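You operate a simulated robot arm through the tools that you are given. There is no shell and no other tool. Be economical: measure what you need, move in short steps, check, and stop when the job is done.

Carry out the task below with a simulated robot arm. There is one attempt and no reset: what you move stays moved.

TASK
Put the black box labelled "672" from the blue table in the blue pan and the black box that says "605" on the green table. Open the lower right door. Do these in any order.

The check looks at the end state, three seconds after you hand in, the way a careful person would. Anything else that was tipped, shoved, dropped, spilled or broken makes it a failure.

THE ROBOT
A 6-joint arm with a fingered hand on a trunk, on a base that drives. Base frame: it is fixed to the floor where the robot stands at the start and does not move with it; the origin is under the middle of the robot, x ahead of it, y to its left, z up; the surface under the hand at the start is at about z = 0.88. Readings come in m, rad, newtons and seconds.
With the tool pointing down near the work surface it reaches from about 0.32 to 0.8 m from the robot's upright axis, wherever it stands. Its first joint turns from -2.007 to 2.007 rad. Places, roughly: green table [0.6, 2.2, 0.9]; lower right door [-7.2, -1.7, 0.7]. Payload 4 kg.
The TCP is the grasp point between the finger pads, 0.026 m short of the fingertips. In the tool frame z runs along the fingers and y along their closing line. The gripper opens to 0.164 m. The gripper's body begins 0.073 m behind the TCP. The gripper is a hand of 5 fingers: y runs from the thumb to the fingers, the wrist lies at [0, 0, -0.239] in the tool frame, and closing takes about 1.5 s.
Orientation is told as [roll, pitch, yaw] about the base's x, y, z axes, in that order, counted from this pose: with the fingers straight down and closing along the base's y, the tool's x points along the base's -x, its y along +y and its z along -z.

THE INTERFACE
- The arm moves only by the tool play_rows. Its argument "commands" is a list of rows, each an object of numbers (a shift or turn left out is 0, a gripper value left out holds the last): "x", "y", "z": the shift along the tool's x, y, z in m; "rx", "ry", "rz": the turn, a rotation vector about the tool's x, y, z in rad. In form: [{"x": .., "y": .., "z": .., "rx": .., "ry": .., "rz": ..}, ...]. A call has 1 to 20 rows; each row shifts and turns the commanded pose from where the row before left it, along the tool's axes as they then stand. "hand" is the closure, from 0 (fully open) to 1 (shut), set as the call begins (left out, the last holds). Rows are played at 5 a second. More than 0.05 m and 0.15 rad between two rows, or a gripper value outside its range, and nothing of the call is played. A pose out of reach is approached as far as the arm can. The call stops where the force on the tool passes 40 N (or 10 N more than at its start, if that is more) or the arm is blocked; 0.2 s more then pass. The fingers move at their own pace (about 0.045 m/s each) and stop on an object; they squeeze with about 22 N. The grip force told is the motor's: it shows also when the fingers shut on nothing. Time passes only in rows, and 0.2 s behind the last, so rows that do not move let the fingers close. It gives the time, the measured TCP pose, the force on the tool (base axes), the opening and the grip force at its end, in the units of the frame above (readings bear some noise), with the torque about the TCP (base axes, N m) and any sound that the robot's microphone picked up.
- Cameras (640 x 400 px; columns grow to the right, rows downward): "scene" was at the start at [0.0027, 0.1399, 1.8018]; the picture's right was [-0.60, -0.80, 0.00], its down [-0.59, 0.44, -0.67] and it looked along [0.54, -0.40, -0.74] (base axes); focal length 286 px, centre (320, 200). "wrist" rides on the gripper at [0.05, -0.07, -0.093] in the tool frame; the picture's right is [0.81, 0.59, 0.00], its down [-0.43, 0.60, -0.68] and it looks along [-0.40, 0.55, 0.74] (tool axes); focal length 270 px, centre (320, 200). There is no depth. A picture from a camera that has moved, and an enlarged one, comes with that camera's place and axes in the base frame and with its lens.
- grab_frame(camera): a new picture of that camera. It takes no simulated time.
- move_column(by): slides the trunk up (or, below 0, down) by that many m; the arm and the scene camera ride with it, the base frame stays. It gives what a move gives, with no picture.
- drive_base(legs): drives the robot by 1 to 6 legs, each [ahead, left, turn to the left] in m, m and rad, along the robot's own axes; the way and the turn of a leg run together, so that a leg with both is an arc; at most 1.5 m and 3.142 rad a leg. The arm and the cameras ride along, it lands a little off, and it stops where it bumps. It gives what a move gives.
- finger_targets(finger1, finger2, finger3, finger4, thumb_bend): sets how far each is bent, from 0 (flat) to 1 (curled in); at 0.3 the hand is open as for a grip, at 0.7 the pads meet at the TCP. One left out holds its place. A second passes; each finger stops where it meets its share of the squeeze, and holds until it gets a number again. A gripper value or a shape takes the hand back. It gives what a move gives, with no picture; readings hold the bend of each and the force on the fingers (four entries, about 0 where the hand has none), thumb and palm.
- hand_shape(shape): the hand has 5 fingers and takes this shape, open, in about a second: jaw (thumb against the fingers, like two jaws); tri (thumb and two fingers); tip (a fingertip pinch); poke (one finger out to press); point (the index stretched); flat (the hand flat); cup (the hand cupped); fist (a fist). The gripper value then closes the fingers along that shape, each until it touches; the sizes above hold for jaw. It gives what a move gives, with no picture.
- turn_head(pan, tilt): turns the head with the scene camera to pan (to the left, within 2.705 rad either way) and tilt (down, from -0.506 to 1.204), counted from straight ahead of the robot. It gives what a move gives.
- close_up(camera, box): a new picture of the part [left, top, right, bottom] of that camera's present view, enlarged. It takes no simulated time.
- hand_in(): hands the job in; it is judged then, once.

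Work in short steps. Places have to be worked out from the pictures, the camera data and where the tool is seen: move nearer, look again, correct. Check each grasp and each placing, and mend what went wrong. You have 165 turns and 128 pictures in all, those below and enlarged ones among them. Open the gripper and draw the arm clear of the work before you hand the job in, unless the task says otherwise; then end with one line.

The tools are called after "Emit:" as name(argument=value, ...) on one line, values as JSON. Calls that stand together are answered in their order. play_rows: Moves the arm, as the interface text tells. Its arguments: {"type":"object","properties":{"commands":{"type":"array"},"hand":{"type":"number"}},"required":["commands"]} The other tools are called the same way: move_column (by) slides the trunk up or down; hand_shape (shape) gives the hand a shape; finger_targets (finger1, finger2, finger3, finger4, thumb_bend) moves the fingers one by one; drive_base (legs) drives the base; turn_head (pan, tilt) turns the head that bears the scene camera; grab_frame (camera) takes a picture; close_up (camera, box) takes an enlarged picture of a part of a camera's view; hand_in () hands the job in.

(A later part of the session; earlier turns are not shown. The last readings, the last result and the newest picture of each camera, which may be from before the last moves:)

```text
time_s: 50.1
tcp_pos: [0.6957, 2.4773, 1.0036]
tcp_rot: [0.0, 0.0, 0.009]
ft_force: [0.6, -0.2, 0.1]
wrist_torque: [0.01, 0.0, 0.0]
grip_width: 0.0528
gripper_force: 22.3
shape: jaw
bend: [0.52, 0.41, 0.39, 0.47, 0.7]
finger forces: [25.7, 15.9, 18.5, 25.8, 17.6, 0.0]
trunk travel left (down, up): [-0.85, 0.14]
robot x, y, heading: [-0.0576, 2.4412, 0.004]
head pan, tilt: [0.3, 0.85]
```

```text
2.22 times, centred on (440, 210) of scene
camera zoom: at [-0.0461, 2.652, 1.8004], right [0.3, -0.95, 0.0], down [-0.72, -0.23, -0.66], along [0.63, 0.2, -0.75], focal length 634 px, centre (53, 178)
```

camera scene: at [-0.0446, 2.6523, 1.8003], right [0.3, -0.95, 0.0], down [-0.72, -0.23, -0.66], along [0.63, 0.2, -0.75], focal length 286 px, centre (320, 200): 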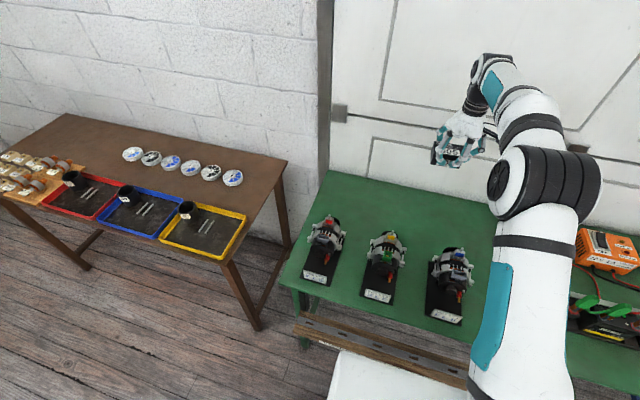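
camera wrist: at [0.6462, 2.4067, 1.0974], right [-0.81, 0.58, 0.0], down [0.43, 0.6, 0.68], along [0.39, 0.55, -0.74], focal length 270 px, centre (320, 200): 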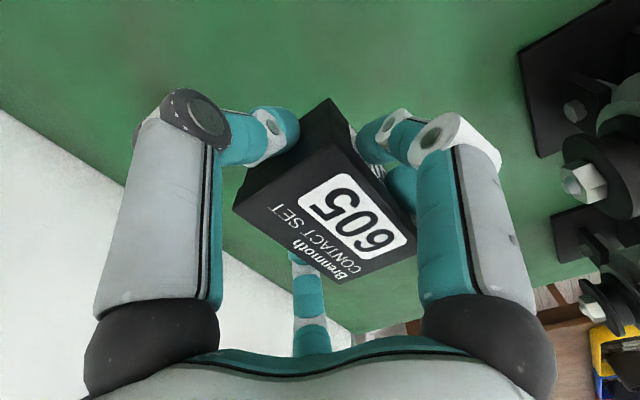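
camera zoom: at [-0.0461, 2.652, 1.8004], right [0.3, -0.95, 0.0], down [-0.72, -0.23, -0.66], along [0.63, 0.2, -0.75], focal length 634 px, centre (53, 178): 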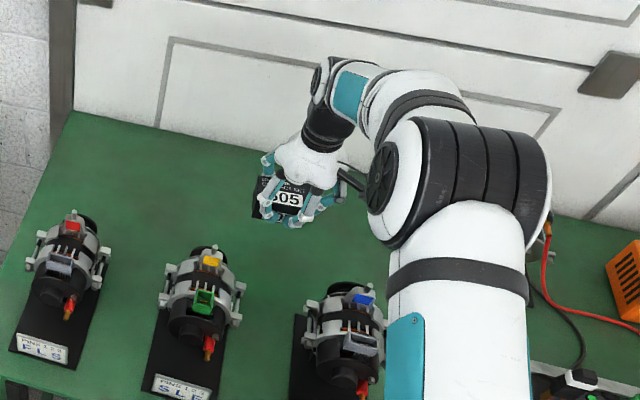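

Clear around. Lower near the surface, then small steps.

Emit:
play_rows(commands=[{"z": 0.03}, {"z": 0.02}, {"z": 0.005}, {}])

Emit:
play_rows(commands=[{"z": 0.002}, {"z": 0.002}, {"z": 0.002}, {}])

```text
time_s: 51.1
tcp_pos: [0.6961, 2.476, 0.9483]
tcp_rot: [0.0, 0.0, 0.009]
ft_force: [0.5, 0.0, -0.9]
wrist_torque: [-0.01, -0.01, 0.01]
grip_width: 0.0529
gripper_force: 21.8
shape: jaw
bend: [0.52, 0.41, 0.39, 0.47, 0.7]
finger forces: [25.5, 15.9, 18.5, 25.7, 17.6, 0.1]
trunk travel left (down, up): [-0.85, 0.14]
robot x, y, heading: [-0.0596, 2.4426, 0.01]
head pan, tilt: [0.3, 0.85]
```

```text
time_s: 52.1
tcp_pos: [0.6954, 2.4754, 0.9441]
tcp_rot: [0.0, 0.001, 0.009]
ft_force: [-0.5, 0.2, -0.6]
wrist_torque: [-0.01, 0.02, -0.02]
grip_width: 0.0527
gripper_force: 21.8
shape: jaw
bend: [0.52, 0.41, 0.39, 0.47, 0.7]
finger forces: [25.6, 16.0, 18.4, 25.7, 17.6, 0.1]
trunk travel left (down, up): [-0.85, 0.14]
robot x, y, heading: [-0.0541, 2.4418, 0.009]
head pan, tilt: [0.3, 0.85]
```

No contact yet; continue in 2 mm steps.

Emit:
play_rows(commands=[{"z": 0.002}, {"z": 0.002}, {"z": 0.002}, {"z": 0.002}, {}])

Emit:
close_up(camera="scene", box=[400, 160, 480, 230])

```text
time_s: 53.3
tcp_pos: [0.6959, 2.4774, 0.9354]
tcp_rot: [-0.001, 0.0, 0.008]
ft_force: [-0.3, -0.6, -0.7]
wrist_torque: [0.0, -0.01, 0.05]
grip_width: 0.0527
gripper_force: 21.8
shape: jaw
bend: [0.52, 0.41, 0.39, 0.47, 0.7]
finger forces: [25.7, 15.9, 18.5, 25.6, 17.6, 0.1]
trunk travel left (down, up): [-0.85, 0.14]
robot x, y, heading: [-0.0602, 2.4415, 0.011]
head pan, tilt: [0.3, 0.85]
```

```text
5.71 times, centred on (440, 195) of scene
camera zoom: at [-0.0454, 2.6521, 1.8003], right [0.3, -0.95, 0.0], down [-0.72, -0.23, -0.66], along [0.63, 0.2, -0.75], focal length 1631 px, centre (-366, 229)
```

zoom: 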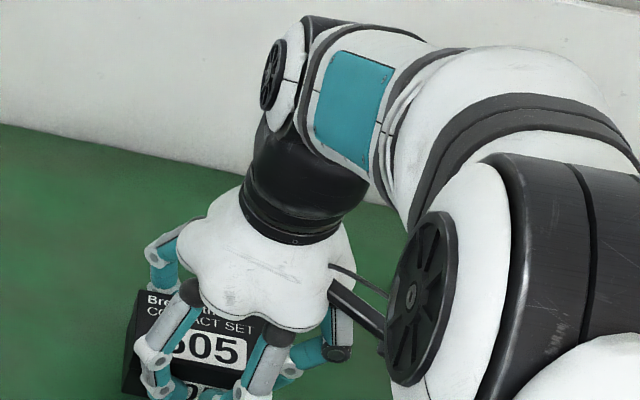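

Tabletop likely also near 0.88. Continue down.

Emit:
play_rows(commands=[{"z": 0.003}, {"z": 0.003}, {"z": 0.003}, {"z": 0.003}, {}])

Emit:
play_rows(commands=[{"z": 0.0015}, {"z": 0.0015}, {}])

```text
time_s: 54.5
tcp_pos: [0.6956, 2.4759, 0.9242]
tcp_rot: [0.0, 0.0, 0.009]
ft_force: [0.3, 0.4, -0.9]
wrist_torque: [-0.04, 0.03, 0.01]
grip_width: 0.0528
gripper_force: 21.9
shape: jaw
bend: [0.52, 0.41, 0.39, 0.47, 0.7]
finger forces: [25.6, 15.9, 18.5, 25.7, 17.5, 0.0]
trunk travel left (down, up): [-0.85, 0.14]
robot x, y, heading: [-0.0583, 2.4423, 0.012]
head pan, tilt: [0.3, 0.85]
```

```text
time_s: 55.3
tcp_pos: [0.6966, 2.4749, 0.92]
tcp_rot: [0.001, -0.002, 0.009]
ft_force: [-0.4, -0.6, -0.5]
wrist_torque: [-0.04, 0.0, -0.01]
grip_width: 0.0526
gripper_force: 22.1
shape: jaw
bend: [0.52, 0.41, 0.39, 0.47, 0.7]
finger forces: [25.6, 15.9, 18.5, 25.5, 17.5, 0.0]
trunk travel left (down, up): [-0.85, 0.14]
robot x, y, heading: [-0.0601, 2.4405, 0.008]
head pan, tilt: [0.3, 0.85]
```

Nearly there; 1 mm steps.

Emit:
play_rows(commands=[{"z": 0.001}, {"z": 0.001}, {}])

Emit:
play_rows(commands=[{"z": 0.001}, {"z": 0.001}, {}])

```text
time_s: 56.1
tcp_pos: [0.6962, 2.4762, 0.9189]
tcp_rot: [-0.002, 0.0, 0.009]
ft_force: [0.8, 0.4, -0.2]
wrist_torque: [0.0, -0.02, 0.03]
grip_width: 0.0526
gripper_force: 21.9
shape: jaw
bend: [0.52, 0.41, 0.39, 0.47, 0.7]
finger forces: [25.6, 15.8, 18.6, 25.5, 17.6, 0.0]
trunk travel left (down, up): [-0.85, 0.14]
robot x, y, heading: [-0.0579, 2.4429, 0.007]
head pan, tilt: [0.3, 0.85]
```

```text
time_s: 56.9
tcp_pos: [0.6971, 2.4758, 0.9162]
tcp_rot: [0.001, -0.002, 0.01]
ft_force: [-0.4, 0.4, 6.6]
wrist_torque: [0.16, 0.02, -0.01]
grip_width: 0.0527
gripper_force: 21.8
shape: jaw
bend: [0.52, 0.41, 0.39, 0.47, 0.7]
finger forces: [26.0, 16.0, 18.5, 25.8, 17.8, 0.0]
trunk travel left (down, up): [-0.85, 0.14]
robot x, y, heading: [-0.0565, 2.4447, 0.004]
head pan, tilt: [0.3, 0.85]
```

Contact (6.6 N). Release, then rise.

Emit:
play_rows(commands=[{}, {}, {}, {}, {}, {}, {}], hand=0.15)

Emit:
play_rows(commands=[{"z": -0.015}, {"z": -0.03}, {"z": -0.04}, {"z": -0.04}, {"z": -0.04}, {"z": -0.04}, {"z": -0.04}, {}])

Emit:
grab_frame(camera="wrist")

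Emit:
grab_frame(camera="scene")

```text
time_s: 58.5
tcp_pos: [0.6973, 2.4743, 0.9175]
tcp_rot: [0.001, -0.003, 0.009]
ft_force: [-0.2, -0.9, 0.8]
wrist_torque: [0.02, 0.01, 0.01]
grip_width: 0.1389
gripper_force: 0.1
shape: jaw
bend: [0.26, 0.26, 0.26, 0.26, 0.43]
finger forces: [0.0, 0.1, 0.0, 0.1, 0.1, 0.0]
trunk travel left (down, up): [-0.85, 0.14]
robot x, y, heading: [-0.0578, 2.4418, 0.01]
head pan, tilt: [0.3, 0.85]
```

```text
time_s: 60.3
tcp_pos: [0.6955, 2.4735, 1.162]
tcp_rot: [-0.001, 0.003, 0.008]
ft_force: [0.7, 0.1, 0.0]
wrist_torque: [0.0, 0.02, 0.02]
grip_width: 0.1394
gripper_force: 0.0
shape: jaw
bend: [0.26, 0.26, 0.26, 0.26, 0.43]
finger forces: [0.0, 0.0, 0.0, 0.0, 0.1, 0.1]
trunk travel left (down, up): [-0.85, 0.14]
robot x, y, heading: [-0.0614, 2.4437, 0.006]
head pan, tilt: [0.3, 0.85]
```

```text
88 pictures are left
camera wrist: at [0.647, 2.4044, 1.2547], right [-0.81, 0.58, 0.0], down [0.43, 0.6, 0.68], along [0.39, 0.55, -0.74], focal length 270 px, centre (320, 200)
```

wrist: 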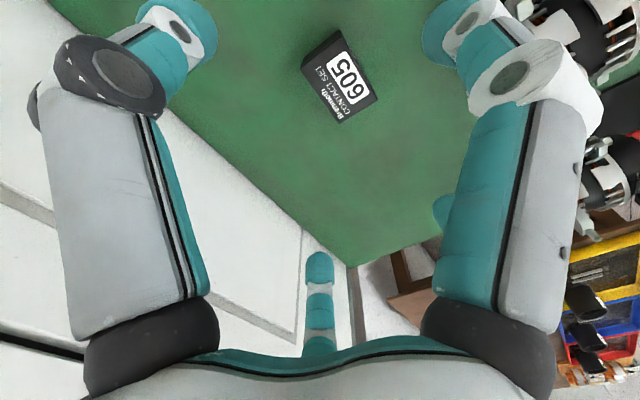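

```text
87 pictures are left
camera scene: at [-0.0449, 2.6522, 1.8003], right [0.3, -0.95, 0.0], down [-0.72, -0.23, -0.66], along [0.63, 0.2, -0.75], focal length 286 px, centre (320, 200)
```

scene: 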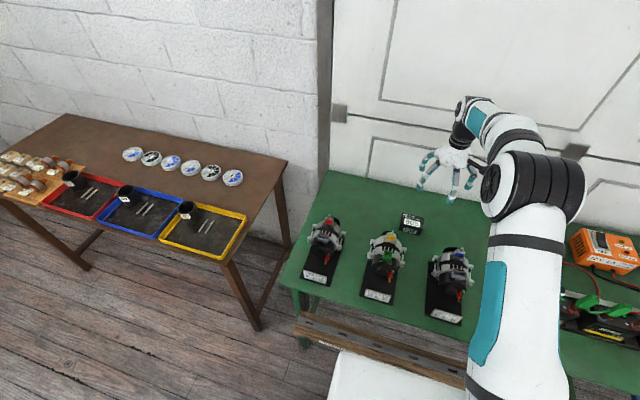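

605 stands on the green table, undisturbed. Raise, retract the arm, and back off.

Emit:
play_rows(commands=[{"z": -0.04}, {"z": -0.04}, {"z": -0.03, "x": 0.02}, {"x": 0.045}, {"x": 0.045}, {"x": 0.045}, {"x": 0.045}, {"x": 0.045}, {"x": 0.03}, {}])

Emit:
drive_base(legs=[[-0.7, 0, 0]])

Emit:
turn_head(pan=2.7, tilt=0.2)

Emit:
grab_frame(camera="scene")

```text
time_s: 62.5
tcp_pos: [0.4223, 2.472, 1.2705]
tcp_rot: [0.0, -0.001, 0.009]
ft_force: [0.4, -0.1, 1.4]
wrist_torque: [0.02, -0.01, 0.03]
grip_width: 0.1392
gripper_force: 0.0
shape: jaw
bend: [0.26, 0.26, 0.26, 0.26, 0.43]
finger forces: [0.0, 0.0, 0.0, 0.0, 0.0, 0.1]
trunk travel left (down, up): [-0.85, 0.14]
robot x, y, heading: [-0.0578, 2.4413, 0.009]
head pan, tilt: [0.3, 0.85]
```

```text
time_s: 66.4
tcp_pos: [-0.2868, 2.4646, 1.2702]
tcp_rot: [0.001, 0.0, -0.005]
ft_force: [-0.8, -0.6, -0.3]
wrist_torque: [0.0, -0.01, 0.0]
grip_width: 0.139
gripper_force: 0.0
shape: jaw
bend: [0.26, 0.26, 0.26, 0.26, 0.43]
finger forces: [0.0, 0.0, 0.0, 0.0, 0.1, 0.1]
trunk travel left (down, up): [-0.85, 0.14]
robot x, y, heading: [-0.7665, 2.442, -0.011]
head pan, tilt: [0.3, 0.85]
```

```text
time_s: 68.6
tcp_pos: [-0.2856, 2.4648, 1.2704]
tcp_rot: [0.0, 0.0, -0.006]
ft_force: [0.2, 0.6, 0.7]
wrist_torque: [0.02, 0.01, -0.02]
grip_width: 0.1392
gripper_force: 0.1
shape: jaw
bend: [0.26, 0.26, 0.26, 0.26, 0.43]
finger forces: [0.0, 0.0, 0.0, 0.0, 0.1, 0.0]
trunk travel left (down, up): [-0.85, 0.14]
robot x, y, heading: [-0.7635, 2.4425, -0.007]
head pan, tilt: [2.7, 0.201]
```

```text
86 pictures are left
camera scene: at [-0.9096, 2.6682, 1.858], right [0.43, 0.9, 0.0], down [0.18, -0.09, -0.98], along [-0.88, 0.42, -0.2], focal length 286 px, centre (320, 200)
```

scene: 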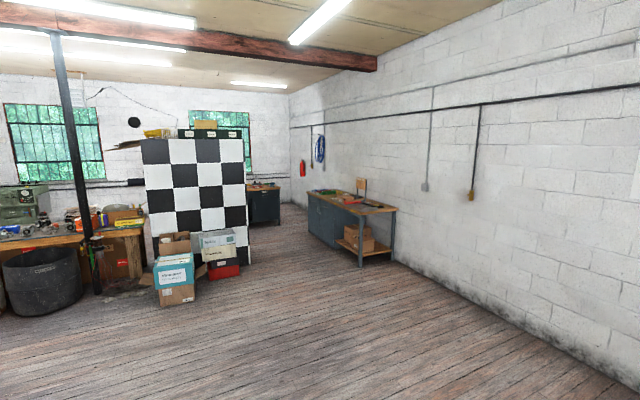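

I turn right to face the door area (direction ≈ -2.57 rad) and look.

Emit:
drive_base(legs=[[0, 0, -2.57]])

Emit:
turn_head(pan=0.0, tilt=0.25)

Emit:
grab_frame(camera="scene")

```text
time_s: 75.0
tcp_pos: [-1.1505, 2.1537, 1.2712]
tcp_rot: [0.001, 0.0, -2.556]
ft_force: [0.3, 0.7, 0.6]
wrist_torque: [-0.02, -0.01, -0.01]
grip_width: 0.1393
gripper_force: 0.1
shape: jaw
bend: [0.26, 0.26, 0.26, 0.26, 0.43]
finger forces: [0.0, 0.0, 0.0, 0.1, 0.0, 0.0]
trunk travel left (down, up): [-0.85, 0.14]
robot x, y, heading: [-0.7643, 2.4418, -2.554]
head pan, tilt: [2.7, 0.201]
```

```text
time_s: 77.4
tcp_pos: [-1.1499, 2.1536, 1.2703]
tcp_rot: [0.0, 0.001, -2.554]
ft_force: [0.4, -0.8, -0.2]
wrist_torque: [-0.01, 0.01, 0.01]
grip_width: 0.139
gripper_force: 0.1
shape: jaw
bend: [0.26, 0.26, 0.26, 0.26, 0.43]
finger forces: [0.1, 0.1, 0.0, 0.0, 0.0, 0.0]
trunk travel left (down, up): [-0.85, 0.14]
robot x, y, heading: [-0.7667, 2.4413, -2.551]
head pan, tilt: [0.0, 0.25]
```

```text
85 pictures are left
camera scene: at [-0.6918, 2.2689, 1.8535], right [-0.55, 0.83, 0.0], down [0.21, 0.14, -0.97], along [-0.81, -0.54, -0.25], focal length 286 px, centre (320, 200)
```

scene: 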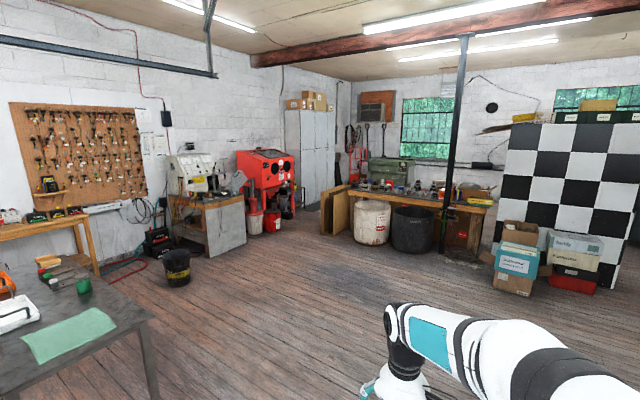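

The target projects to around (331,170), at the right edge of the pale locker cabinet. Zoom in.

Emit:
close_up(camera="scene", box=[260, 80, 420, 240])

```text
2.50 times, centred on (340, 160) of scene
camera zoom: at [-0.6918, 2.2689, 1.8535], right [-0.55, 0.83, 0.0], down [0.21, 0.14, -0.97], along [-0.81, -0.54, -0.25], focal length 714 px, centre (270, 300)
```

zoom: 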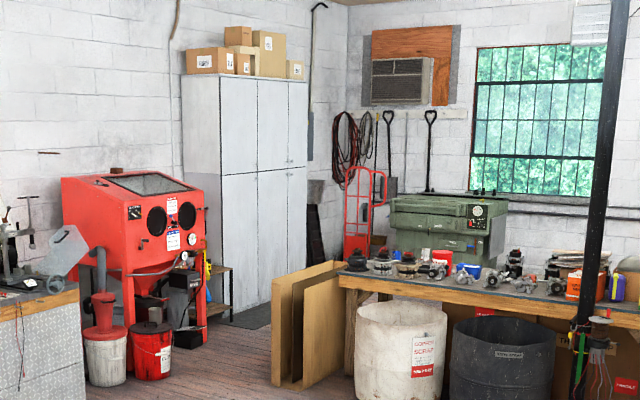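

Lower-right door of the pale locker (front faces +y, around y≈-1.7). The floor ahead is clear; drive 3 m straight, then look.

Emit:
drive_base(legs=[[1.5, 0, 0], [1.5, 0, 0]])

Emit:
grab_frame(camera="scene")

```text
time_s: 91.8
tcp_pos: [-3.6217, 0.4961, 1.2709]
tcp_rot: [0.0, 0.0, -2.557]
ft_force: [0.3, 0.0, -0.1]
wrist_torque: [0.0, 0.0, 0.02]
grip_width: 0.139
gripper_force: 0.1
shape: jaw
bend: [0.26, 0.26, 0.26, 0.26, 0.43]
finger forces: [0.0, 0.0, 0.0, 0.0, 0.0, 0.0]
trunk travel left (down, up): [-0.85, 0.14]
robot x, y, heading: [-3.2351, 0.7859, -2.557]
head pan, tilt: [0.0, 0.25]
```

```text
83 pictures are left
camera scene: at [-3.1623, 0.6128, 1.8534], right [-0.55, 0.83, 0.0], down [0.21, 0.14, -0.97], along [-0.81, -0.54, -0.25], focal length 286 px, centre (320, 200)
```

scene: 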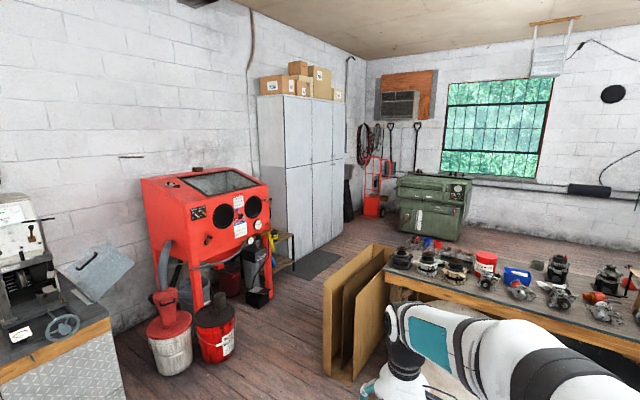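

The passage between the red bins and the plywood panels looks tight. I look down at it for exact measures.

Emit:
turn_head(pan=0.25, tilt=0.6)

Emit:
grab_frame(camera="scene")

```text
time_s: 92.6
tcp_pos: [-3.6203, 0.4982, 1.271]
tcp_rot: [0.0, 0.002, -2.557]
ft_force: [-0.7, -0.7, 0.8]
wrist_torque: [0.04, 0.01, 0.05]
grip_width: 0.1388
gripper_force: 0.1
shape: jaw
bend: [0.26, 0.26, 0.26, 0.26, 0.43]
finger forces: [0.1, 0.1, 0.1, 0.0, 0.0, 0.0]
trunk travel left (down, up): [-0.85, 0.14]
robot x, y, heading: [-3.2364, 0.7804, -2.557]
head pan, tilt: [0.25, 0.6]
```

```text
82 pictures are left
camera scene: at [-3.1436, 0.5991, 1.8213], right [-0.74, 0.67, 0.0], down [0.38, 0.42, -0.83], along [-0.55, -0.61, -0.56], focal length 286 px, centre (320, 200)
```

scene: 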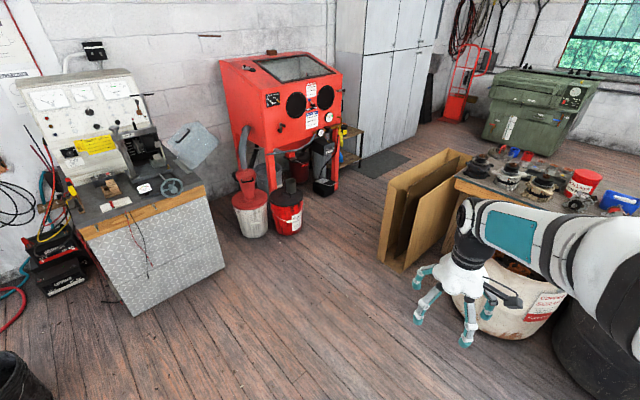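

Corridor spans y ≈ -1.1 to about -0.43 (panel tops). I turn to face -x and slide left to about y=-0.65, then check.

Emit:
drive_base(legs=[[0, 0, -0.585], [0.2, 0, 0], [0, 1.38, 0]])

Emit:
turn_head(pan=0.1, tilt=0.65)

Emit:
grab_frame(camera="scene")

```text
time_s: 102.3
tcp_pos: [-3.9059, -0.6304, 1.2713]
tcp_rot: [0.0, 0.0, -3.133]
ft_force: [-0.1, -0.5, -1.0]
wrist_torque: [0.01, 0.0, 0.0]
grip_width: 0.1392
gripper_force: 0.2
shape: jaw
bend: [0.26, 0.26, 0.26, 0.26, 0.43]
finger forces: [0.1, 0.0, 0.1, 0.0, 0.1, 0.0]
trunk travel left (down, up): [-0.85, 0.14]
robot x, y, heading: [-3.4256, -0.6006, -3.128]
head pan, tilt: [0.25, 0.6]
```

```text
time_s: 103.0
tcp_pos: [-3.9066, -0.6296, 1.271]
tcp_rot: [0.0, -0.001, -3.131]
ft_force: [0.1, -0.7, 0.2]
wrist_torque: [0.02, 0.02, -0.02]
grip_width: 0.1391
gripper_force: 0.0
shape: jaw
bend: [0.26, 0.26, 0.26, 0.26, 0.43]
finger forces: [0.0, 0.1, 0.1, 0.1, 0.1, 0.0]
trunk travel left (down, up): [-0.85, 0.14]
robot x, y, heading: [-3.4304, -0.5979, -3.13]
head pan, tilt: [0.099, 0.649]
```

```text
81 pictures are left
camera scene: at [-3.4523, -0.7919, 1.817], right [-0.11, 0.99, 0.0], down [0.6, 0.07, -0.8], along [-0.79, -0.09, -0.6], focal length 286 px, centre (320, 200)
```

scene: 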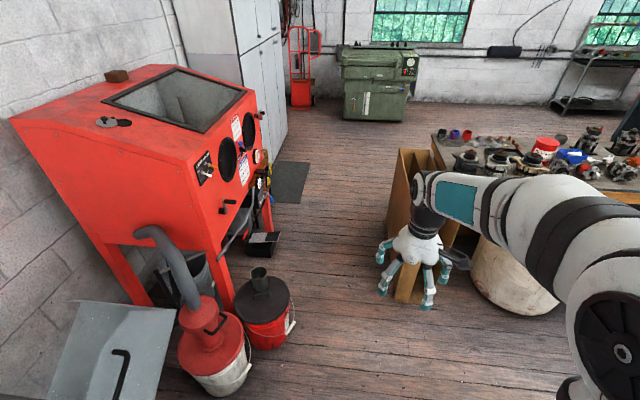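

I need the base's own footprint. Look steeply down.

Emit:
turn_head(pan=0.9, tilt=1.2)

Emit:
grab_frame(camera="scene")

Emit:
turn_head(pan=-0.5, tilt=0.9)

Emit:
grab_frame(camera="scene")

```text
time_s: 104.1
tcp_pos: [-3.9048, -0.6301, 1.2717]
tcp_rot: [-0.001, 0.001, -3.132]
ft_force: [-0.6, 0.1, 0.1]
wrist_torque: [0.01, 0.0, 0.03]
grip_width: 0.1391
gripper_force: 0.1
shape: jaw
bend: [0.26, 0.26, 0.26, 0.26, 0.43]
finger forces: [0.0, 0.1, 0.0, 0.1, 0.0, 0.1]
trunk travel left (down, up): [-0.85, 0.14]
robot x, y, heading: [-3.4297, -0.5992, -3.136]
head pan, tilt: [0.901, 1.201]
```

```text
80 pictures are left
camera scene: at [-3.4005, -0.8266, 1.7767], right [-0.79, 0.61, 0.0], down [0.57, 0.73, -0.36], along [-0.22, -0.29, -0.93], focal length 286 px, centre (320, 200)
```

scene: 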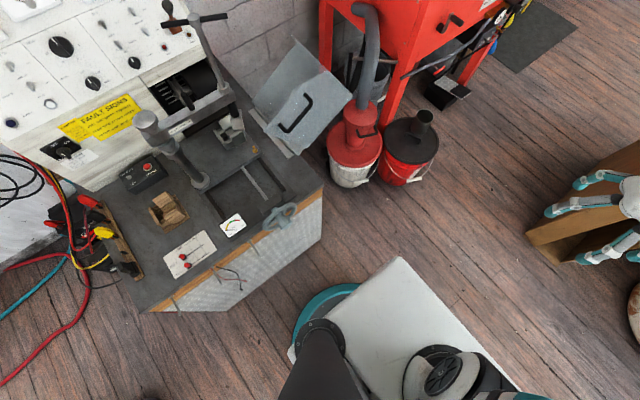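

```text
time_s: 105.7
tcp_pos: [-3.908, -0.6296, 1.2708]
tcp_rot: [0.0, 0.001, -3.135]
ft_force: [0.1, -0.6, 1.1]
wrist_torque: [0.03, -0.01, 0.03]
grip_width: 0.1392
gripper_force: 0.1
shape: jaw
bend: [0.26, 0.26, 0.26, 0.26, 0.43]
finger forces: [0.0, 0.0, 0.1, 0.0, 0.0, 0.0]
trunk travel left (down, up): [-0.85, 0.14]
robot x, y, heading: [-3.4251, -0.5995, -3.134]
head pan, tilt: [-0.499, 0.901]
```

```text
79 pictures are left
camera scene: at [-3.4327, -0.747, 1.7964], right [0.47, 0.88, 0.0], down [0.69, -0.37, -0.62], along [-0.55, 0.29, -0.78], focal length 286 px, centre (320, 200)
```

scene: 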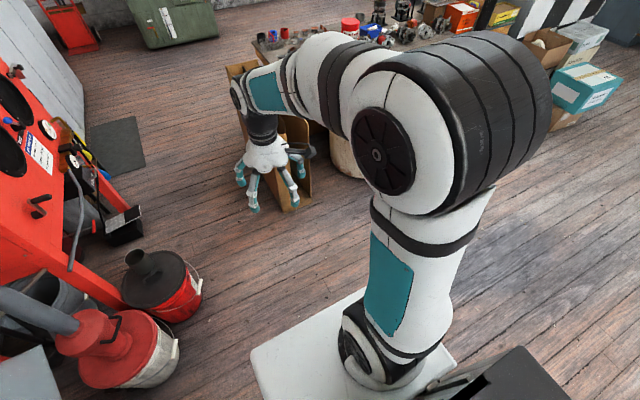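

Triangulating, the white plate is the shoulder carrier at z≈1.2, so the base underneath is within about 0.3 m of the axis. The gap (~0.73 m) is passable; drive through its middle in small legs.

Emit:
drive_base(legs=[[0.85, 0.09, 0]])

Emit:
turn_head(pan=0.2, tilt=0.75)

Emit:
grab_frame(camera="scene")

Emit:
grab_frame(camera="wrist")

```text
time_s: 110.1
tcp_pos: [-4.7437, -0.7232, 1.2701]
tcp_rot: [0.0, -0.001, -3.136]
ft_force: [0.2, -0.3, -0.6]
wrist_torque: [-0.02, -0.02, -0.02]
grip_width: 0.1393
gripper_force: 0.1
shape: jaw
bend: [0.26, 0.26, 0.26, 0.26, 0.43]
finger forces: [0.0, 0.0, 0.0, 0.0, 0.1, 0.1]
trunk travel left (down, up): [-0.85, 0.14]
robot x, y, heading: [-4.267, -0.6939, -3.138]
head pan, tilt: [-0.499, 0.901]
```

```text
time_s: 111.2
tcp_pos: [-4.7444, -0.7231, 1.2711]
tcp_rot: [-0.002, -0.001, -3.136]
ft_force: [0.5, -0.1, 0.6]
wrist_torque: [-0.01, -0.01, 0.02]
grip_width: 0.1391
gripper_force: 0.1
shape: jaw
bend: [0.26, 0.26, 0.26, 0.26, 0.43]
finger forces: [0.0, 0.0, 0.0, 0.0, 0.1, 0.1]
trunk travel left (down, up): [-0.85, 0.14]
robot x, y, heading: [-4.2639, -0.6948, -3.136]
head pan, tilt: [0.201, 0.75]
```

```text
78 pictures are left
camera scene: at [-4.2857, -0.8948, 1.8084], right [-0.2, 0.98, 0.0], down [0.67, 0.14, -0.73], along [-0.72, -0.15, -0.68], focal length 286 px, centre (320, 200)
```

scene: 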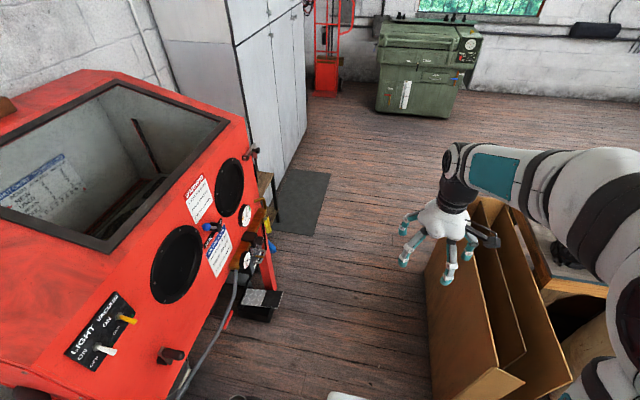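

```text
77 pictures are left
camera wrist: at [-4.6932, -0.6537, 1.3644], right [0.81, -0.58, 0.0], down [-0.43, -0.6, 0.68], along [-0.4, -0.55, -0.74], focal length 270 px, centre (320, 200)
```

wrist: 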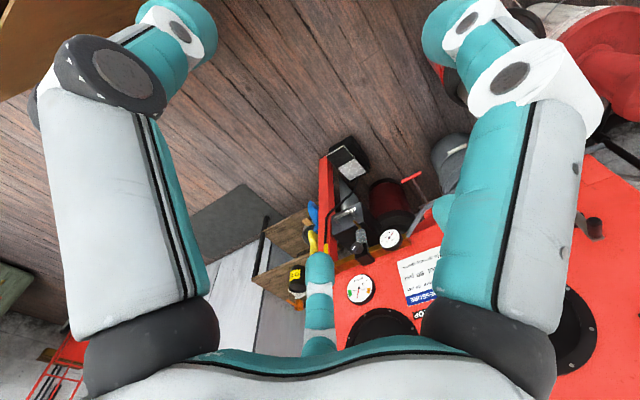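

Panel face is at y≈-0.375 and the bins are nearly passed. Continue straight, then look at the locker.

Emit:
drive_base(legs=[[0.45, 0.01, 0], [1.0, 0.08, 0]])

Emit:
turn_head(pan=0.6, tilt=0.4)

Emit:
grab_frame(camera="scene")

```text
time_s: 118.8
tcp_pos: [-6.2167, -0.7959, 1.2705]
tcp_rot: [-0.001, 0.0, 3.121]
ft_force: [-0.1, 0.5, 0.5]
wrist_torque: [0.02, 0.0, -0.01]
grip_width: 0.1392
gripper_force: 0.0
shape: jaw
bend: [0.26, 0.26, 0.26, 0.26, 0.43]
finger forces: [0.1, 0.1, 0.0, 0.1, 0.0, 0.0]
trunk travel left (down, up): [-0.85, 0.14]
robot x, y, heading: [-5.7315, -0.7762, 3.121]
head pan, tilt: [0.201, 0.75]
```

```text
time_s: 119.7
tcp_pos: [-6.215, -0.7964, 1.2713]
tcp_rot: [0.001, 0.0, 3.124]
ft_force: [-0.1, -0.3, 0.0]
wrist_torque: [-0.01, 0.03, 0.01]
grip_width: 0.1392
gripper_force: 0.1
shape: jaw
bend: [0.26, 0.26, 0.26, 0.26, 0.43]
finger forces: [0.0, 0.0, 0.1, 0.1, 0.1, 0.0]
trunk travel left (down, up): [-0.85, 0.14]
robot x, y, heading: [-5.7386, -0.7813, 3.119]
head pan, tilt: [0.6, 0.4]
```

```text
76 pictures are left
camera scene: at [-5.7567, -1.0138, 1.8394], right [-0.55, 0.84, 0.0], down [0.33, 0.21, -0.92], along [-0.77, -0.51, -0.39], focal length 286 px, centre (320, 200)
```

scene: 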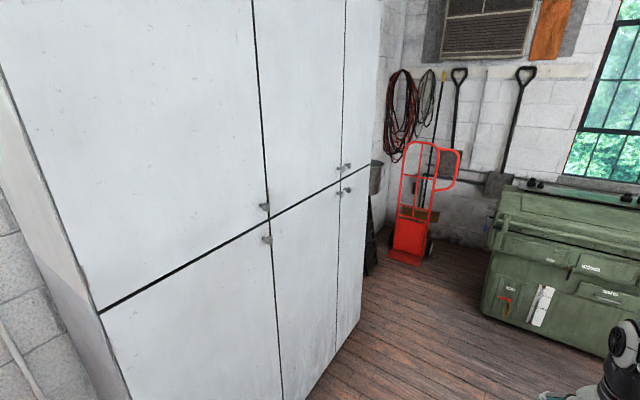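

The locker's knobs are visible. Zoom on them.

Emit:
close_up(camera="scene", box=[240, 140, 400, 270])

Emit:
close_up(camera="scene", box=[320, 150, 380, 200])

```text
3.08 times, centred on (320, 205) of scene
camera zoom: at [-5.7567, -1.0138, 1.8394], right [-0.55, 0.84, 0.0], down [0.33, 0.21, -0.92], along [-0.77, -0.51, -0.39], focal length 878 px, centre (320, 185)
```

zoom: 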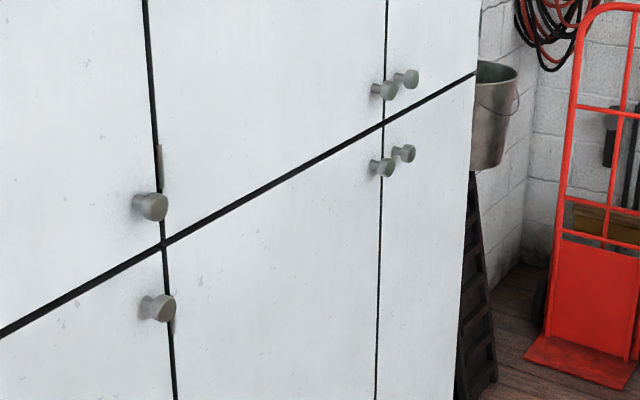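

```text
8.00 times, centred on (350, 175) of scene
camera zoom: at [-5.7567, -1.0138, 1.8394], right [-0.55, 0.84, 0.0], down [0.33, 0.21, -0.92], along [-0.77, -0.51, -0.39], focal length 2284 px, centre (80, 400)
```

zoom: 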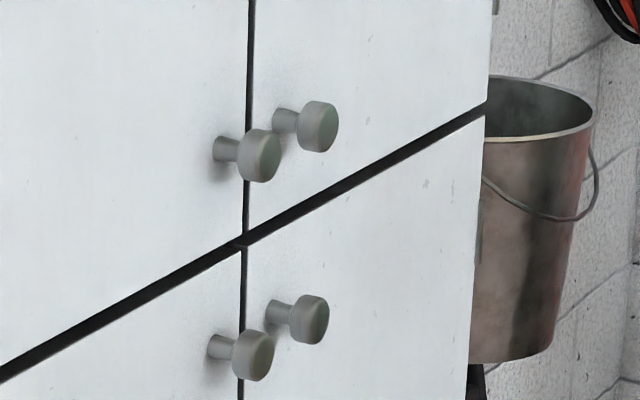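

Lower-right door: knob at its left edge near (-7.04, -1.66, 1.30), hinge at its right edge (x≈-7.4). I drive to about (-6.85,-0.85) and face the locker.

Emit:
drive_base(legs=[[1.1, 0.09, 0], [0, 0, 1.593]])

Emit:
turn_head(pan=-0.2, tilt=0.6)

Emit:
grab_frame(camera="scene")

Emit:
grab_frame(camera="wrist")

```text
time_s: 129.2
tcp_pos: [-6.8167, -1.3241, 1.2703]
tcp_rot: [0.0, 0.0, -1.572]
ft_force: [-0.4, 0.6, 0.2]
wrist_torque: [0.02, 0.01, -0.01]
grip_width: 0.1389
gripper_force: 0.1
shape: jaw
bend: [0.26, 0.26, 0.26, 0.26, 0.43]
finger forces: [0.0, 0.0, 0.0, 0.0, 0.0, 0.0]
trunk travel left (down, up): [-0.85, 0.14]
robot x, y, heading: [-6.8445, -0.8445, -1.572]
head pan, tilt: [0.6, 0.4]
```

```text
time_s: 130.4
tcp_pos: [-6.8178, -1.325, 1.2714]
tcp_rot: [-0.002, 0.0, -1.572]
ft_force: [0.2, 0.0, -0.5]
wrist_torque: [-0.01, -0.01, -0.01]
grip_width: 0.1393
gripper_force: 0.0
shape: jaw
bend: [0.26, 0.26, 0.26, 0.26, 0.43]
finger forces: [0.0, 0.1, 0.0, 0.0, 0.0, 0.1]
trunk travel left (down, up): [-0.85, 0.14]
robot x, y, heading: [-6.8441, -0.8433, -1.574]
head pan, tilt: [-0.201, 0.6]
```

```text
73 pictures are left
camera scene: at [-6.6762, -0.8699, 1.8213], right [-0.98, 0.2, 0.0], down [0.11, 0.55, -0.83], along [-0.16, -0.81, -0.56], focal length 286 px, centre (320, 200)
```

scene: 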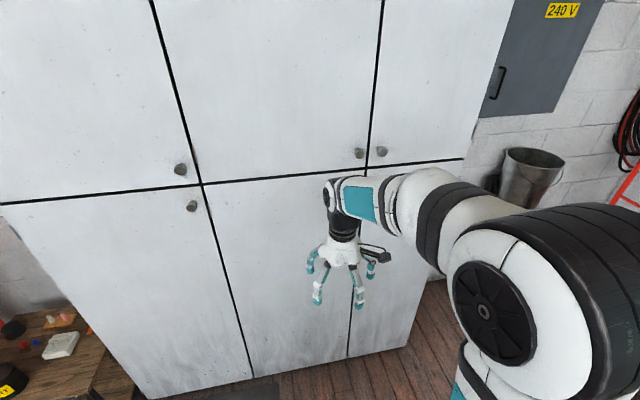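

```text
72 pictures are left
camera wrist: at [-6.886, -1.2739, 1.3644], right [0.59, 0.81, 0.0], down [0.59, -0.43, 0.68], along [0.55, -0.4, -0.74], focal length 270 px, centre (320, 200)
```

wrist: 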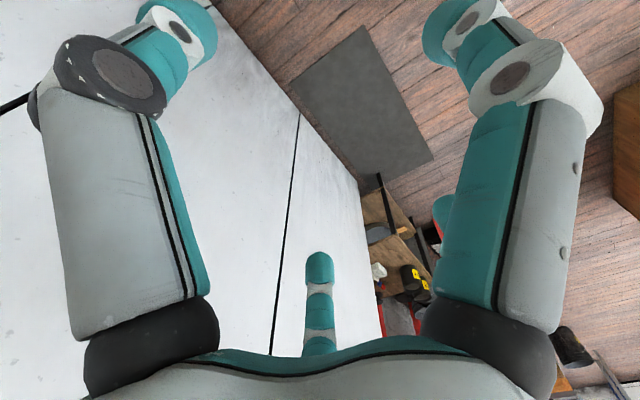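

I shape the hand to a fingertip pinch, move forward slightly and begin tilting the hand to horizontal, checking partway.

Emit:
hand_shape(shape="tip")

Emit:
play_rows(commands=[{"x": -0.04}, {"x": -0.04}, {"ry": -0.14}, {"ry": -0.14}, {"ry": -0.14}, {"ry": -0.14}, {"ry": -0.14}, {}])

Emit:
grab_frame(camera="wrist")

Emit:
grab_frame(camera="scene")

```text
time_s: 131.3
tcp_pos: [-6.8169, -1.3245, 1.2704]
tcp_rot: [0.001, 0.0, -1.574]
ft_force: [0.2, 0.0, 0.3]
wrist_torque: [0.01, 0.0, 0.04]
grip_width: 0.1639
gripper_force: 0.1
shape: tip
bend: [0.14, 0.3, 0.3, 0.14, 0.3]
finger forces: [0.0, 0.0, 0.0, 0.0, 0.1, 0.1]
trunk travel left (down, up): [-0.85, 0.14]
robot x, y, heading: [-6.8421, -0.8452, -1.574]
head pan, tilt: [-0.201, 0.6]
```

```text
time_s: 133.1
tcp_pos: [-6.8185, -1.4049, 1.2707]
tcp_rot: [-0.001, -0.7, -1.57]
ft_force: [0.2, -0.5, -0.4]
wrist_torque: [0.02, -0.02, -0.03]
grip_width: 0.1641
gripper_force: 0.2
shape: tip
bend: [0.14, 0.3, 0.3, 0.14, 0.3]
finger forces: [0.1, 0.0, 0.0, 0.0, 0.0, 0.1]
trunk travel left (down, up): [-0.85, 0.14]
robot x, y, heading: [-6.8454, -0.8482, -1.566]
head pan, tilt: [-0.201, 0.6]
```

```text
71 pictures are left
camera wrist: at [-6.8863, -1.3058, 1.3098], right [0.59, 0.62, -0.52], down [0.6, 0.11, 0.8], along [0.55, -0.78, -0.31], focal length 270 px, centre (320, 200)
```

wrist: 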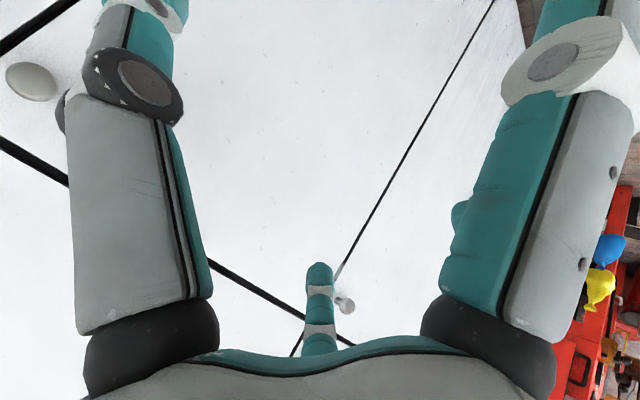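

```text
70 pictures are left
camera scene: at [-6.6762, -0.8705, 1.8212], right [-0.98, 0.2, 0.0], down [0.11, 0.55, -0.82], along [-0.17, -0.81, -0.57], focal length 286 px, centre (320, 200)
```

scene: 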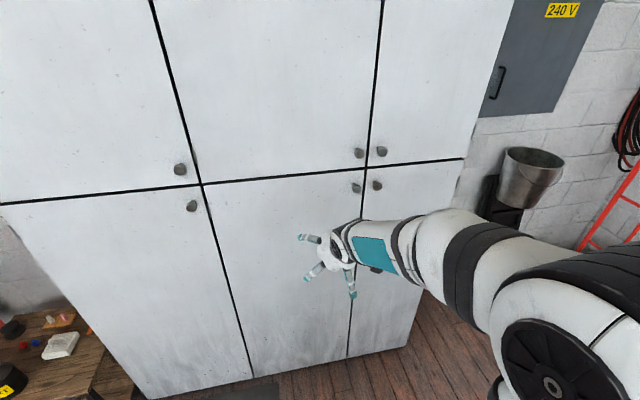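

Knob confirmed at ≈(-7.04,-1.66,1.30). I'll use the five-digit jaw as a chuck, pre-closed narrow; finish tilting to horizontal.

Emit:
hand_shape(shape="jaw")

Emit:
play_rows(commands=[{"ry": -0.145}, {"ry": -0.145}, {"ry": -0.145}, {"ry": -0.145}, {"ry": -0.145}, {"ry": -0.145}, {}, {}], hand=0.45)

Emit:
grab_frame(camera="wrist")

Emit:
grab_frame(camera="scene")

```text
time_s: 134.0
tcp_pos: [-6.8179, -1.4047, 1.2711]
tcp_rot: [0.0, -0.7, -1.571]
ft_force: [-1.0, 0.0, 0.3]
wrist_torque: [0.0, 0.02, 0.02]
grip_width: 0.164
gripper_force: 0.0
shape: jaw
bend: [0.3, 0.3, 0.3, 0.3, 0.3]
finger forces: [0.1, 0.1, 0.0, 0.0, 0.1, 0.0]
trunk travel left (down, up): [-0.85, 0.14]
robot x, y, heading: [-6.8443, -0.8455, -1.572]
head pan, tilt: [-0.201, 0.6]
```

```text
time_s: 135.8
tcp_pos: [-6.8288, -1.4326, 1.2703]
tcp_rot: [-0.404, -1.373, -1.265]
ft_force: [-0.7, 0.2, 0.3]
wrist_torque: [0.08, 0.0, -0.01]
grip_width: 0.0906
gripper_force: 0.0
shape: jaw
bend: [0.35, 0.35, 0.35, 0.35, 0.7]
finger forces: [0.0, 0.1, 0.0, 0.1, 0.1, 0.0]
out of reach, approached as far as the arm can: row 1, 2, 3, 4, 5, 6
trunk travel left (down, up): [-0.85, 0.14]
robot x, y, heading: [-6.8404, -0.8438, -1.573]
head pan, tilt: [-0.201, 0.6]
```

```text
69 pictures are left
camera wrist: at [-6.8909, -1.3246, 1.2425], right [0.54, 0.1, -0.84], down [0.69, 0.53, 0.5], along [0.49, -0.84, 0.22], focal length 270 px, centre (320, 200)
```

wrist: 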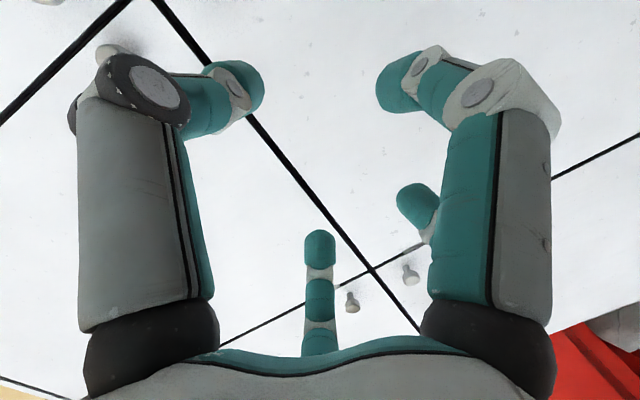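

```text
68 pictures are left
camera scene: at [-6.6757, -0.8703, 1.8212], right [-0.98, 0.2, 0.0], down [0.11, 0.55, -0.82], along [-0.17, -0.81, -0.57], focal length 286 px, centre (320, 200)
```

scene: 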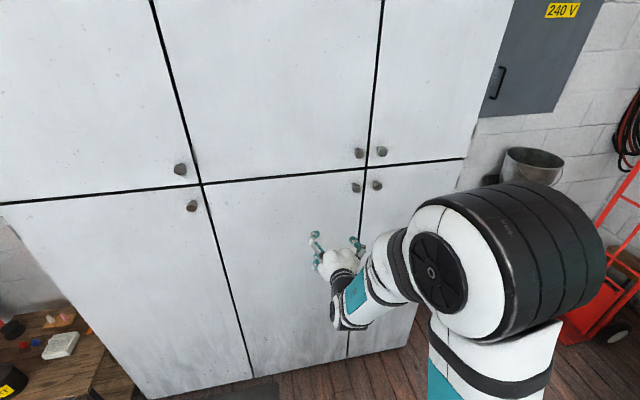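

The horizontal hand is too close to the body; moving forward and right toward the knob standoff should make the pose reachable.

Emit:
play_rows(commands=[{"y": -0.042, "z": 0.02, "x": -0.005}, {"y": -0.042, "z": 0.02, "x": -0.005}, {"y": -0.042, "z": 0.02, "x": -0.005}, {"y": -0.042, "z": 0.02, "x": -0.005}, {"y": -0.042, "z": 0.02, "x": -0.005}, {}, {}])

Emit:
grab_frame(camera="wrist")

Emit:
grab_frame(camera="scene")

```text
time_s: 137.4
tcp_pos: [-6.8544, -1.5184, 1.3317]
tcp_rot: [-0.415, -1.367, -1.283]
ft_force: [0.0, 0.6, 0.4]
wrist_torque: [0.0, -0.03, 0.03]
grip_width: 0.0904
gripper_force: 0.1
shape: jaw
bend: [0.35, 0.35, 0.35, 0.35, 0.7]
finger forces: [0.0, 0.1, 0.0, 0.0, 0.0, 0.1]
out of reach, approached as far as the arm can: row 1, 2, 3, 4, 5
trunk travel left (down, up): [-0.85, 0.14]
robot x, y, heading: [-6.845, -0.8449, -1.57]
head pan, tilt: [-0.201, 0.6]
```

```text
67 pictures are left
camera wrist: at [-6.914, -1.4092, 1.3049], right [0.54, 0.09, -0.84], down [0.7, 0.5, 0.5], along [0.47, -0.86, 0.21], focal length 270 px, centre (320, 200)
```

wrist: 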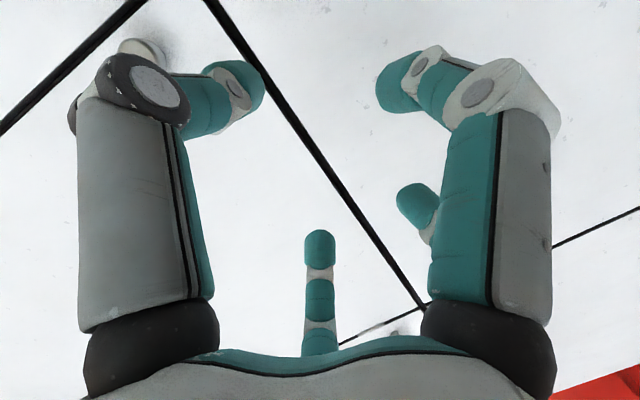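

```text
66 pictures are left
camera scene: at [-6.6764, -0.8702, 1.8212], right [-0.98, 0.2, 0.0], down [0.11, 0.55, -0.82], along [-0.17, -0.81, -0.57], focal length 286 px, centre (320, 200)
```

scene: 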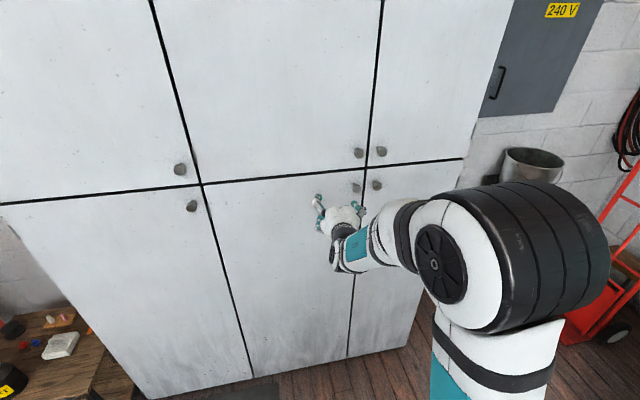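

Actual hand direction computed from the camera axes is ≈[-0.13,-0.98,-0.19], already nearly horizontal, which suffices. I translate half of the way to the standoff and see how commands are taken up.

Emit:
play_rows(commands=[{"x": 0.008, "y": -0.045, "z": 0.0145}, {"x": 0.008, "y": -0.045, "z": 0.0145}, {}])

Emit:
grab_frame(camera="wrist")

```text
time_s: 138.2
tcp_pos: [-6.8609, -1.5393, 1.3371]
tcp_rot: [-0.416, -1.366, -1.285]
ft_force: [-0.3, -0.8, -0.3]
wrist_torque: [0.0, 0.0, 0.0]
grip_width: 0.0906
gripper_force: 0.0
shape: jaw
bend: [0.35, 0.35, 0.35, 0.35, 0.7]
finger forces: [0.0, 0.0, 0.0, 0.1, 0.0, 0.0]
out of reach, approached as far as the arm can: row 1, 2
trunk travel left (down, up): [-0.85, 0.14]
robot x, y, heading: [-6.8407, -0.8457, -1.572]
head pan, tilt: [-0.201, 0.6]
```

```text
65 pictures are left
camera wrist: at [-6.919, -1.4302, 1.3116], right [0.54, 0.09, -0.84], down [0.71, 0.5, 0.5], along [0.46, -0.86, 0.21], focal length 270 px, centre (320, 200)
```

wrist: 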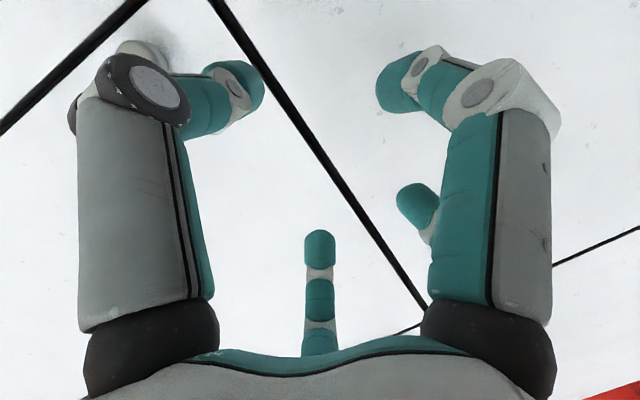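

The solver seems stuck from the too-close start. I tilt the hand back to 45° at the present commanded place (in front of the knob), to get a clean configuration.

Emit:
play_rows(commands=[{"ry": 0.145, "y": 0.013}, {"ry": 0.145, "y": 0.013}, {"ry": 0.145, "y": 0.013}, {"ry": 0.145, "y": 0.013}, {"ry": 0.145, "y": 0.013}, {"ry": 0.145, "y": 0.013}, {}, {}])

Emit:
grab_frame(camera="scene")

```text
time_s: 140.0
tcp_pos: [-6.7825, -1.5474, 1.3317]
tcp_rot: [-0.085, -0.518, -1.613]
ft_force: [-0.8, 0.8, 0.0]
wrist_torque: [-0.01, 0.04, -0.03]
grip_width: 0.0905
gripper_force: 0.2
shape: jaw
bend: [0.35, 0.35, 0.35, 0.35, 0.7]
finger forces: [0.1, 0.0, 0.0, 0.0, 0.0, 0.1]
trunk travel left (down, up): [-0.85, 0.14]
robot x, y, heading: [-6.8435, -0.8416, -1.572]
head pan, tilt: [-0.201, 0.6]
```

```text
64 pictures are left
camera scene: at [-6.6763, -0.8706, 1.8212], right [-0.98, 0.2, 0.0], down [0.11, 0.55, -0.82], along [-0.17, -0.81, -0.57], focal length 286 px, centre (320, 200)
```

scene: 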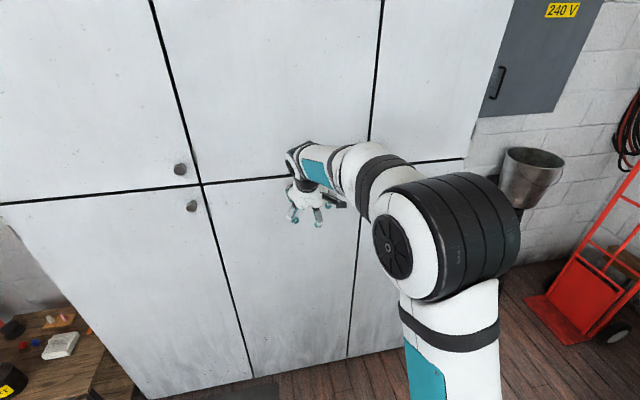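

Commands restart from the pose actually reached. I reposition: back off and shift right so that the knob is straight ahead and the arm is more extended, and lower the column a bit to ease a horizontal hand.

Emit:
drive_base(legs=[[-0.17, 0, 0], [0, -0.17, 0]])

Emit:
move_column(by=-0.15)

Emit:
play_rows(commands=[{"ry": -0.12, "x": -0.025, "z": 0.01}, {"ry": -0.12, "x": -0.025, "z": 0.01}, {"ry": -0.12, "x": -0.025, "z": 0.01}, {"ry": -0.12, "x": -0.025, "z": 0.01}, {}])

Emit:
grab_frame(camera="scene")

```text
time_s: 142.5
tcp_pos: [-6.9542, -1.3764, 1.3313]
tcp_rot: [-0.084, -0.518, -1.614]
ft_force: [-0.5, -0.6, -0.2]
wrist_torque: [0.03, -0.04, 0.03]
grip_width: 0.0904
gripper_force: 0.0
shape: jaw
bend: [0.35, 0.35, 0.35, 0.35, 0.7]
finger forces: [0.0, 0.0, 0.0, 0.0, 0.1, 0.0]
trunk travel left (down, up): [-0.85, 0.14]
robot x, y, heading: [-7.0116, -0.6742, -1.571]
head pan, tilt: [-0.201, 0.6]
```

```text
time_s: 144.2
tcp_pos: [-6.9517, -1.3767, 1.1818]
tcp_rot: [-0.088, -0.518, -1.612]
ft_force: [0.4, 0.3, 0.4]
wrist_torque: [-0.02, 0.0, -0.02]
grip_width: 0.0904
gripper_force: 0.0
shape: jaw
bend: [0.35, 0.35, 0.35, 0.35, 0.7]
finger forces: [0.0, 0.0, 0.0, 0.0, 0.1, 0.1]
trunk travel left (down, up): [-0.7, 0.29]
robot x, y, heading: [-7.0113, -0.6737, -1.576]
head pan, tilt: [-0.201, 0.6]
```

```text
time_s: 145.4
tcp_pos: [-6.9597, -1.4783, 1.2158]
tcp_rot: [-0.138, -0.997, -1.538]
ft_force: [-0.4, 0.0, -0.2]
wrist_torque: [0.03, 0.01, -0.02]
grip_width: 0.0904
gripper_force: 0.0
shape: jaw
bend: [0.35, 0.35, 0.35, 0.35, 0.7]
finger forces: [0.0, 0.0, 0.0, 0.0, 0.0, 0.0]
trunk travel left (down, up): [-0.7, 0.29]
robot x, y, heading: [-7.0102, -0.6775, -1.572]
head pan, tilt: [-0.201, 0.6]
```

```text
63 pictures are left
camera scene: at [-6.8457, -0.699, 1.6712], right [-0.98, 0.2, 0.0], down [0.11, 0.55, -0.83], along [-0.17, -0.81, -0.56], focal length 286 px, centre (320, 200)
```

scene: 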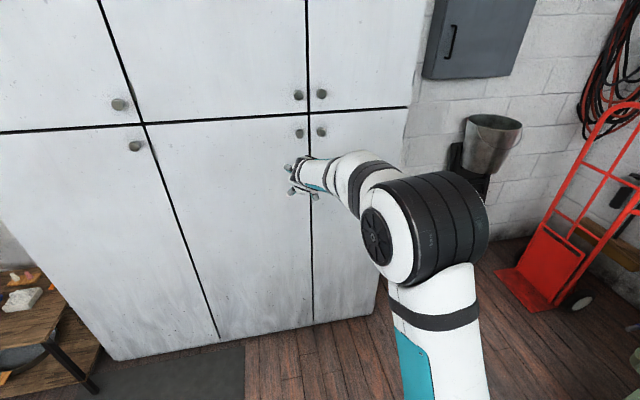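

Pose well reached. Continue the remaining tilt.

Emit:
play_rows(commands=[{"ry": -0.14}, {"ry": -0.14}, {"ry": -0.14}, {"ry": -0.1}, {}])

Emit:
grab_frame(camera="wrist")

```text
time_s: 146.7
tcp_pos: [-6.9661, -1.4774, 1.2139]
tcp_rot: [-0.665, -1.436, -1.008]
ft_force: [0.4, 0.2, 0.0]
wrist_torque: [0.0, -0.01, -0.02]
grip_width: 0.0906
gripper_force: 0.1
shape: jaw
bend: [0.35, 0.35, 0.35, 0.35, 0.7]
finger forces: [0.1, 0.0, 0.0, 0.0, 0.0, 0.1]
out of reach, approached as far as the arm can: row 1, 2
trunk travel left (down, up): [-0.7, 0.29]
robot x, y, heading: [-7.0127, -0.6749, -1.568]
head pan, tilt: [-0.201, 0.6]
```

```text
62 pictures are left
camera wrist: at [-7.0279, -1.3726, 1.1795], right [0.53, 0.03, -0.85], down [0.69, 0.56, 0.45], along [0.49, -0.83, 0.27], focal length 270 px, centre (320, 200)
```

wrist: 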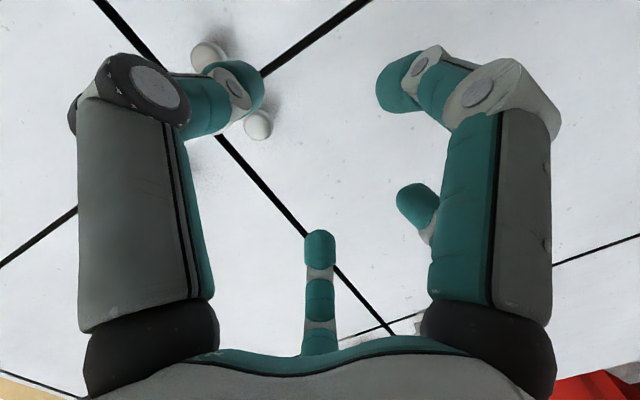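

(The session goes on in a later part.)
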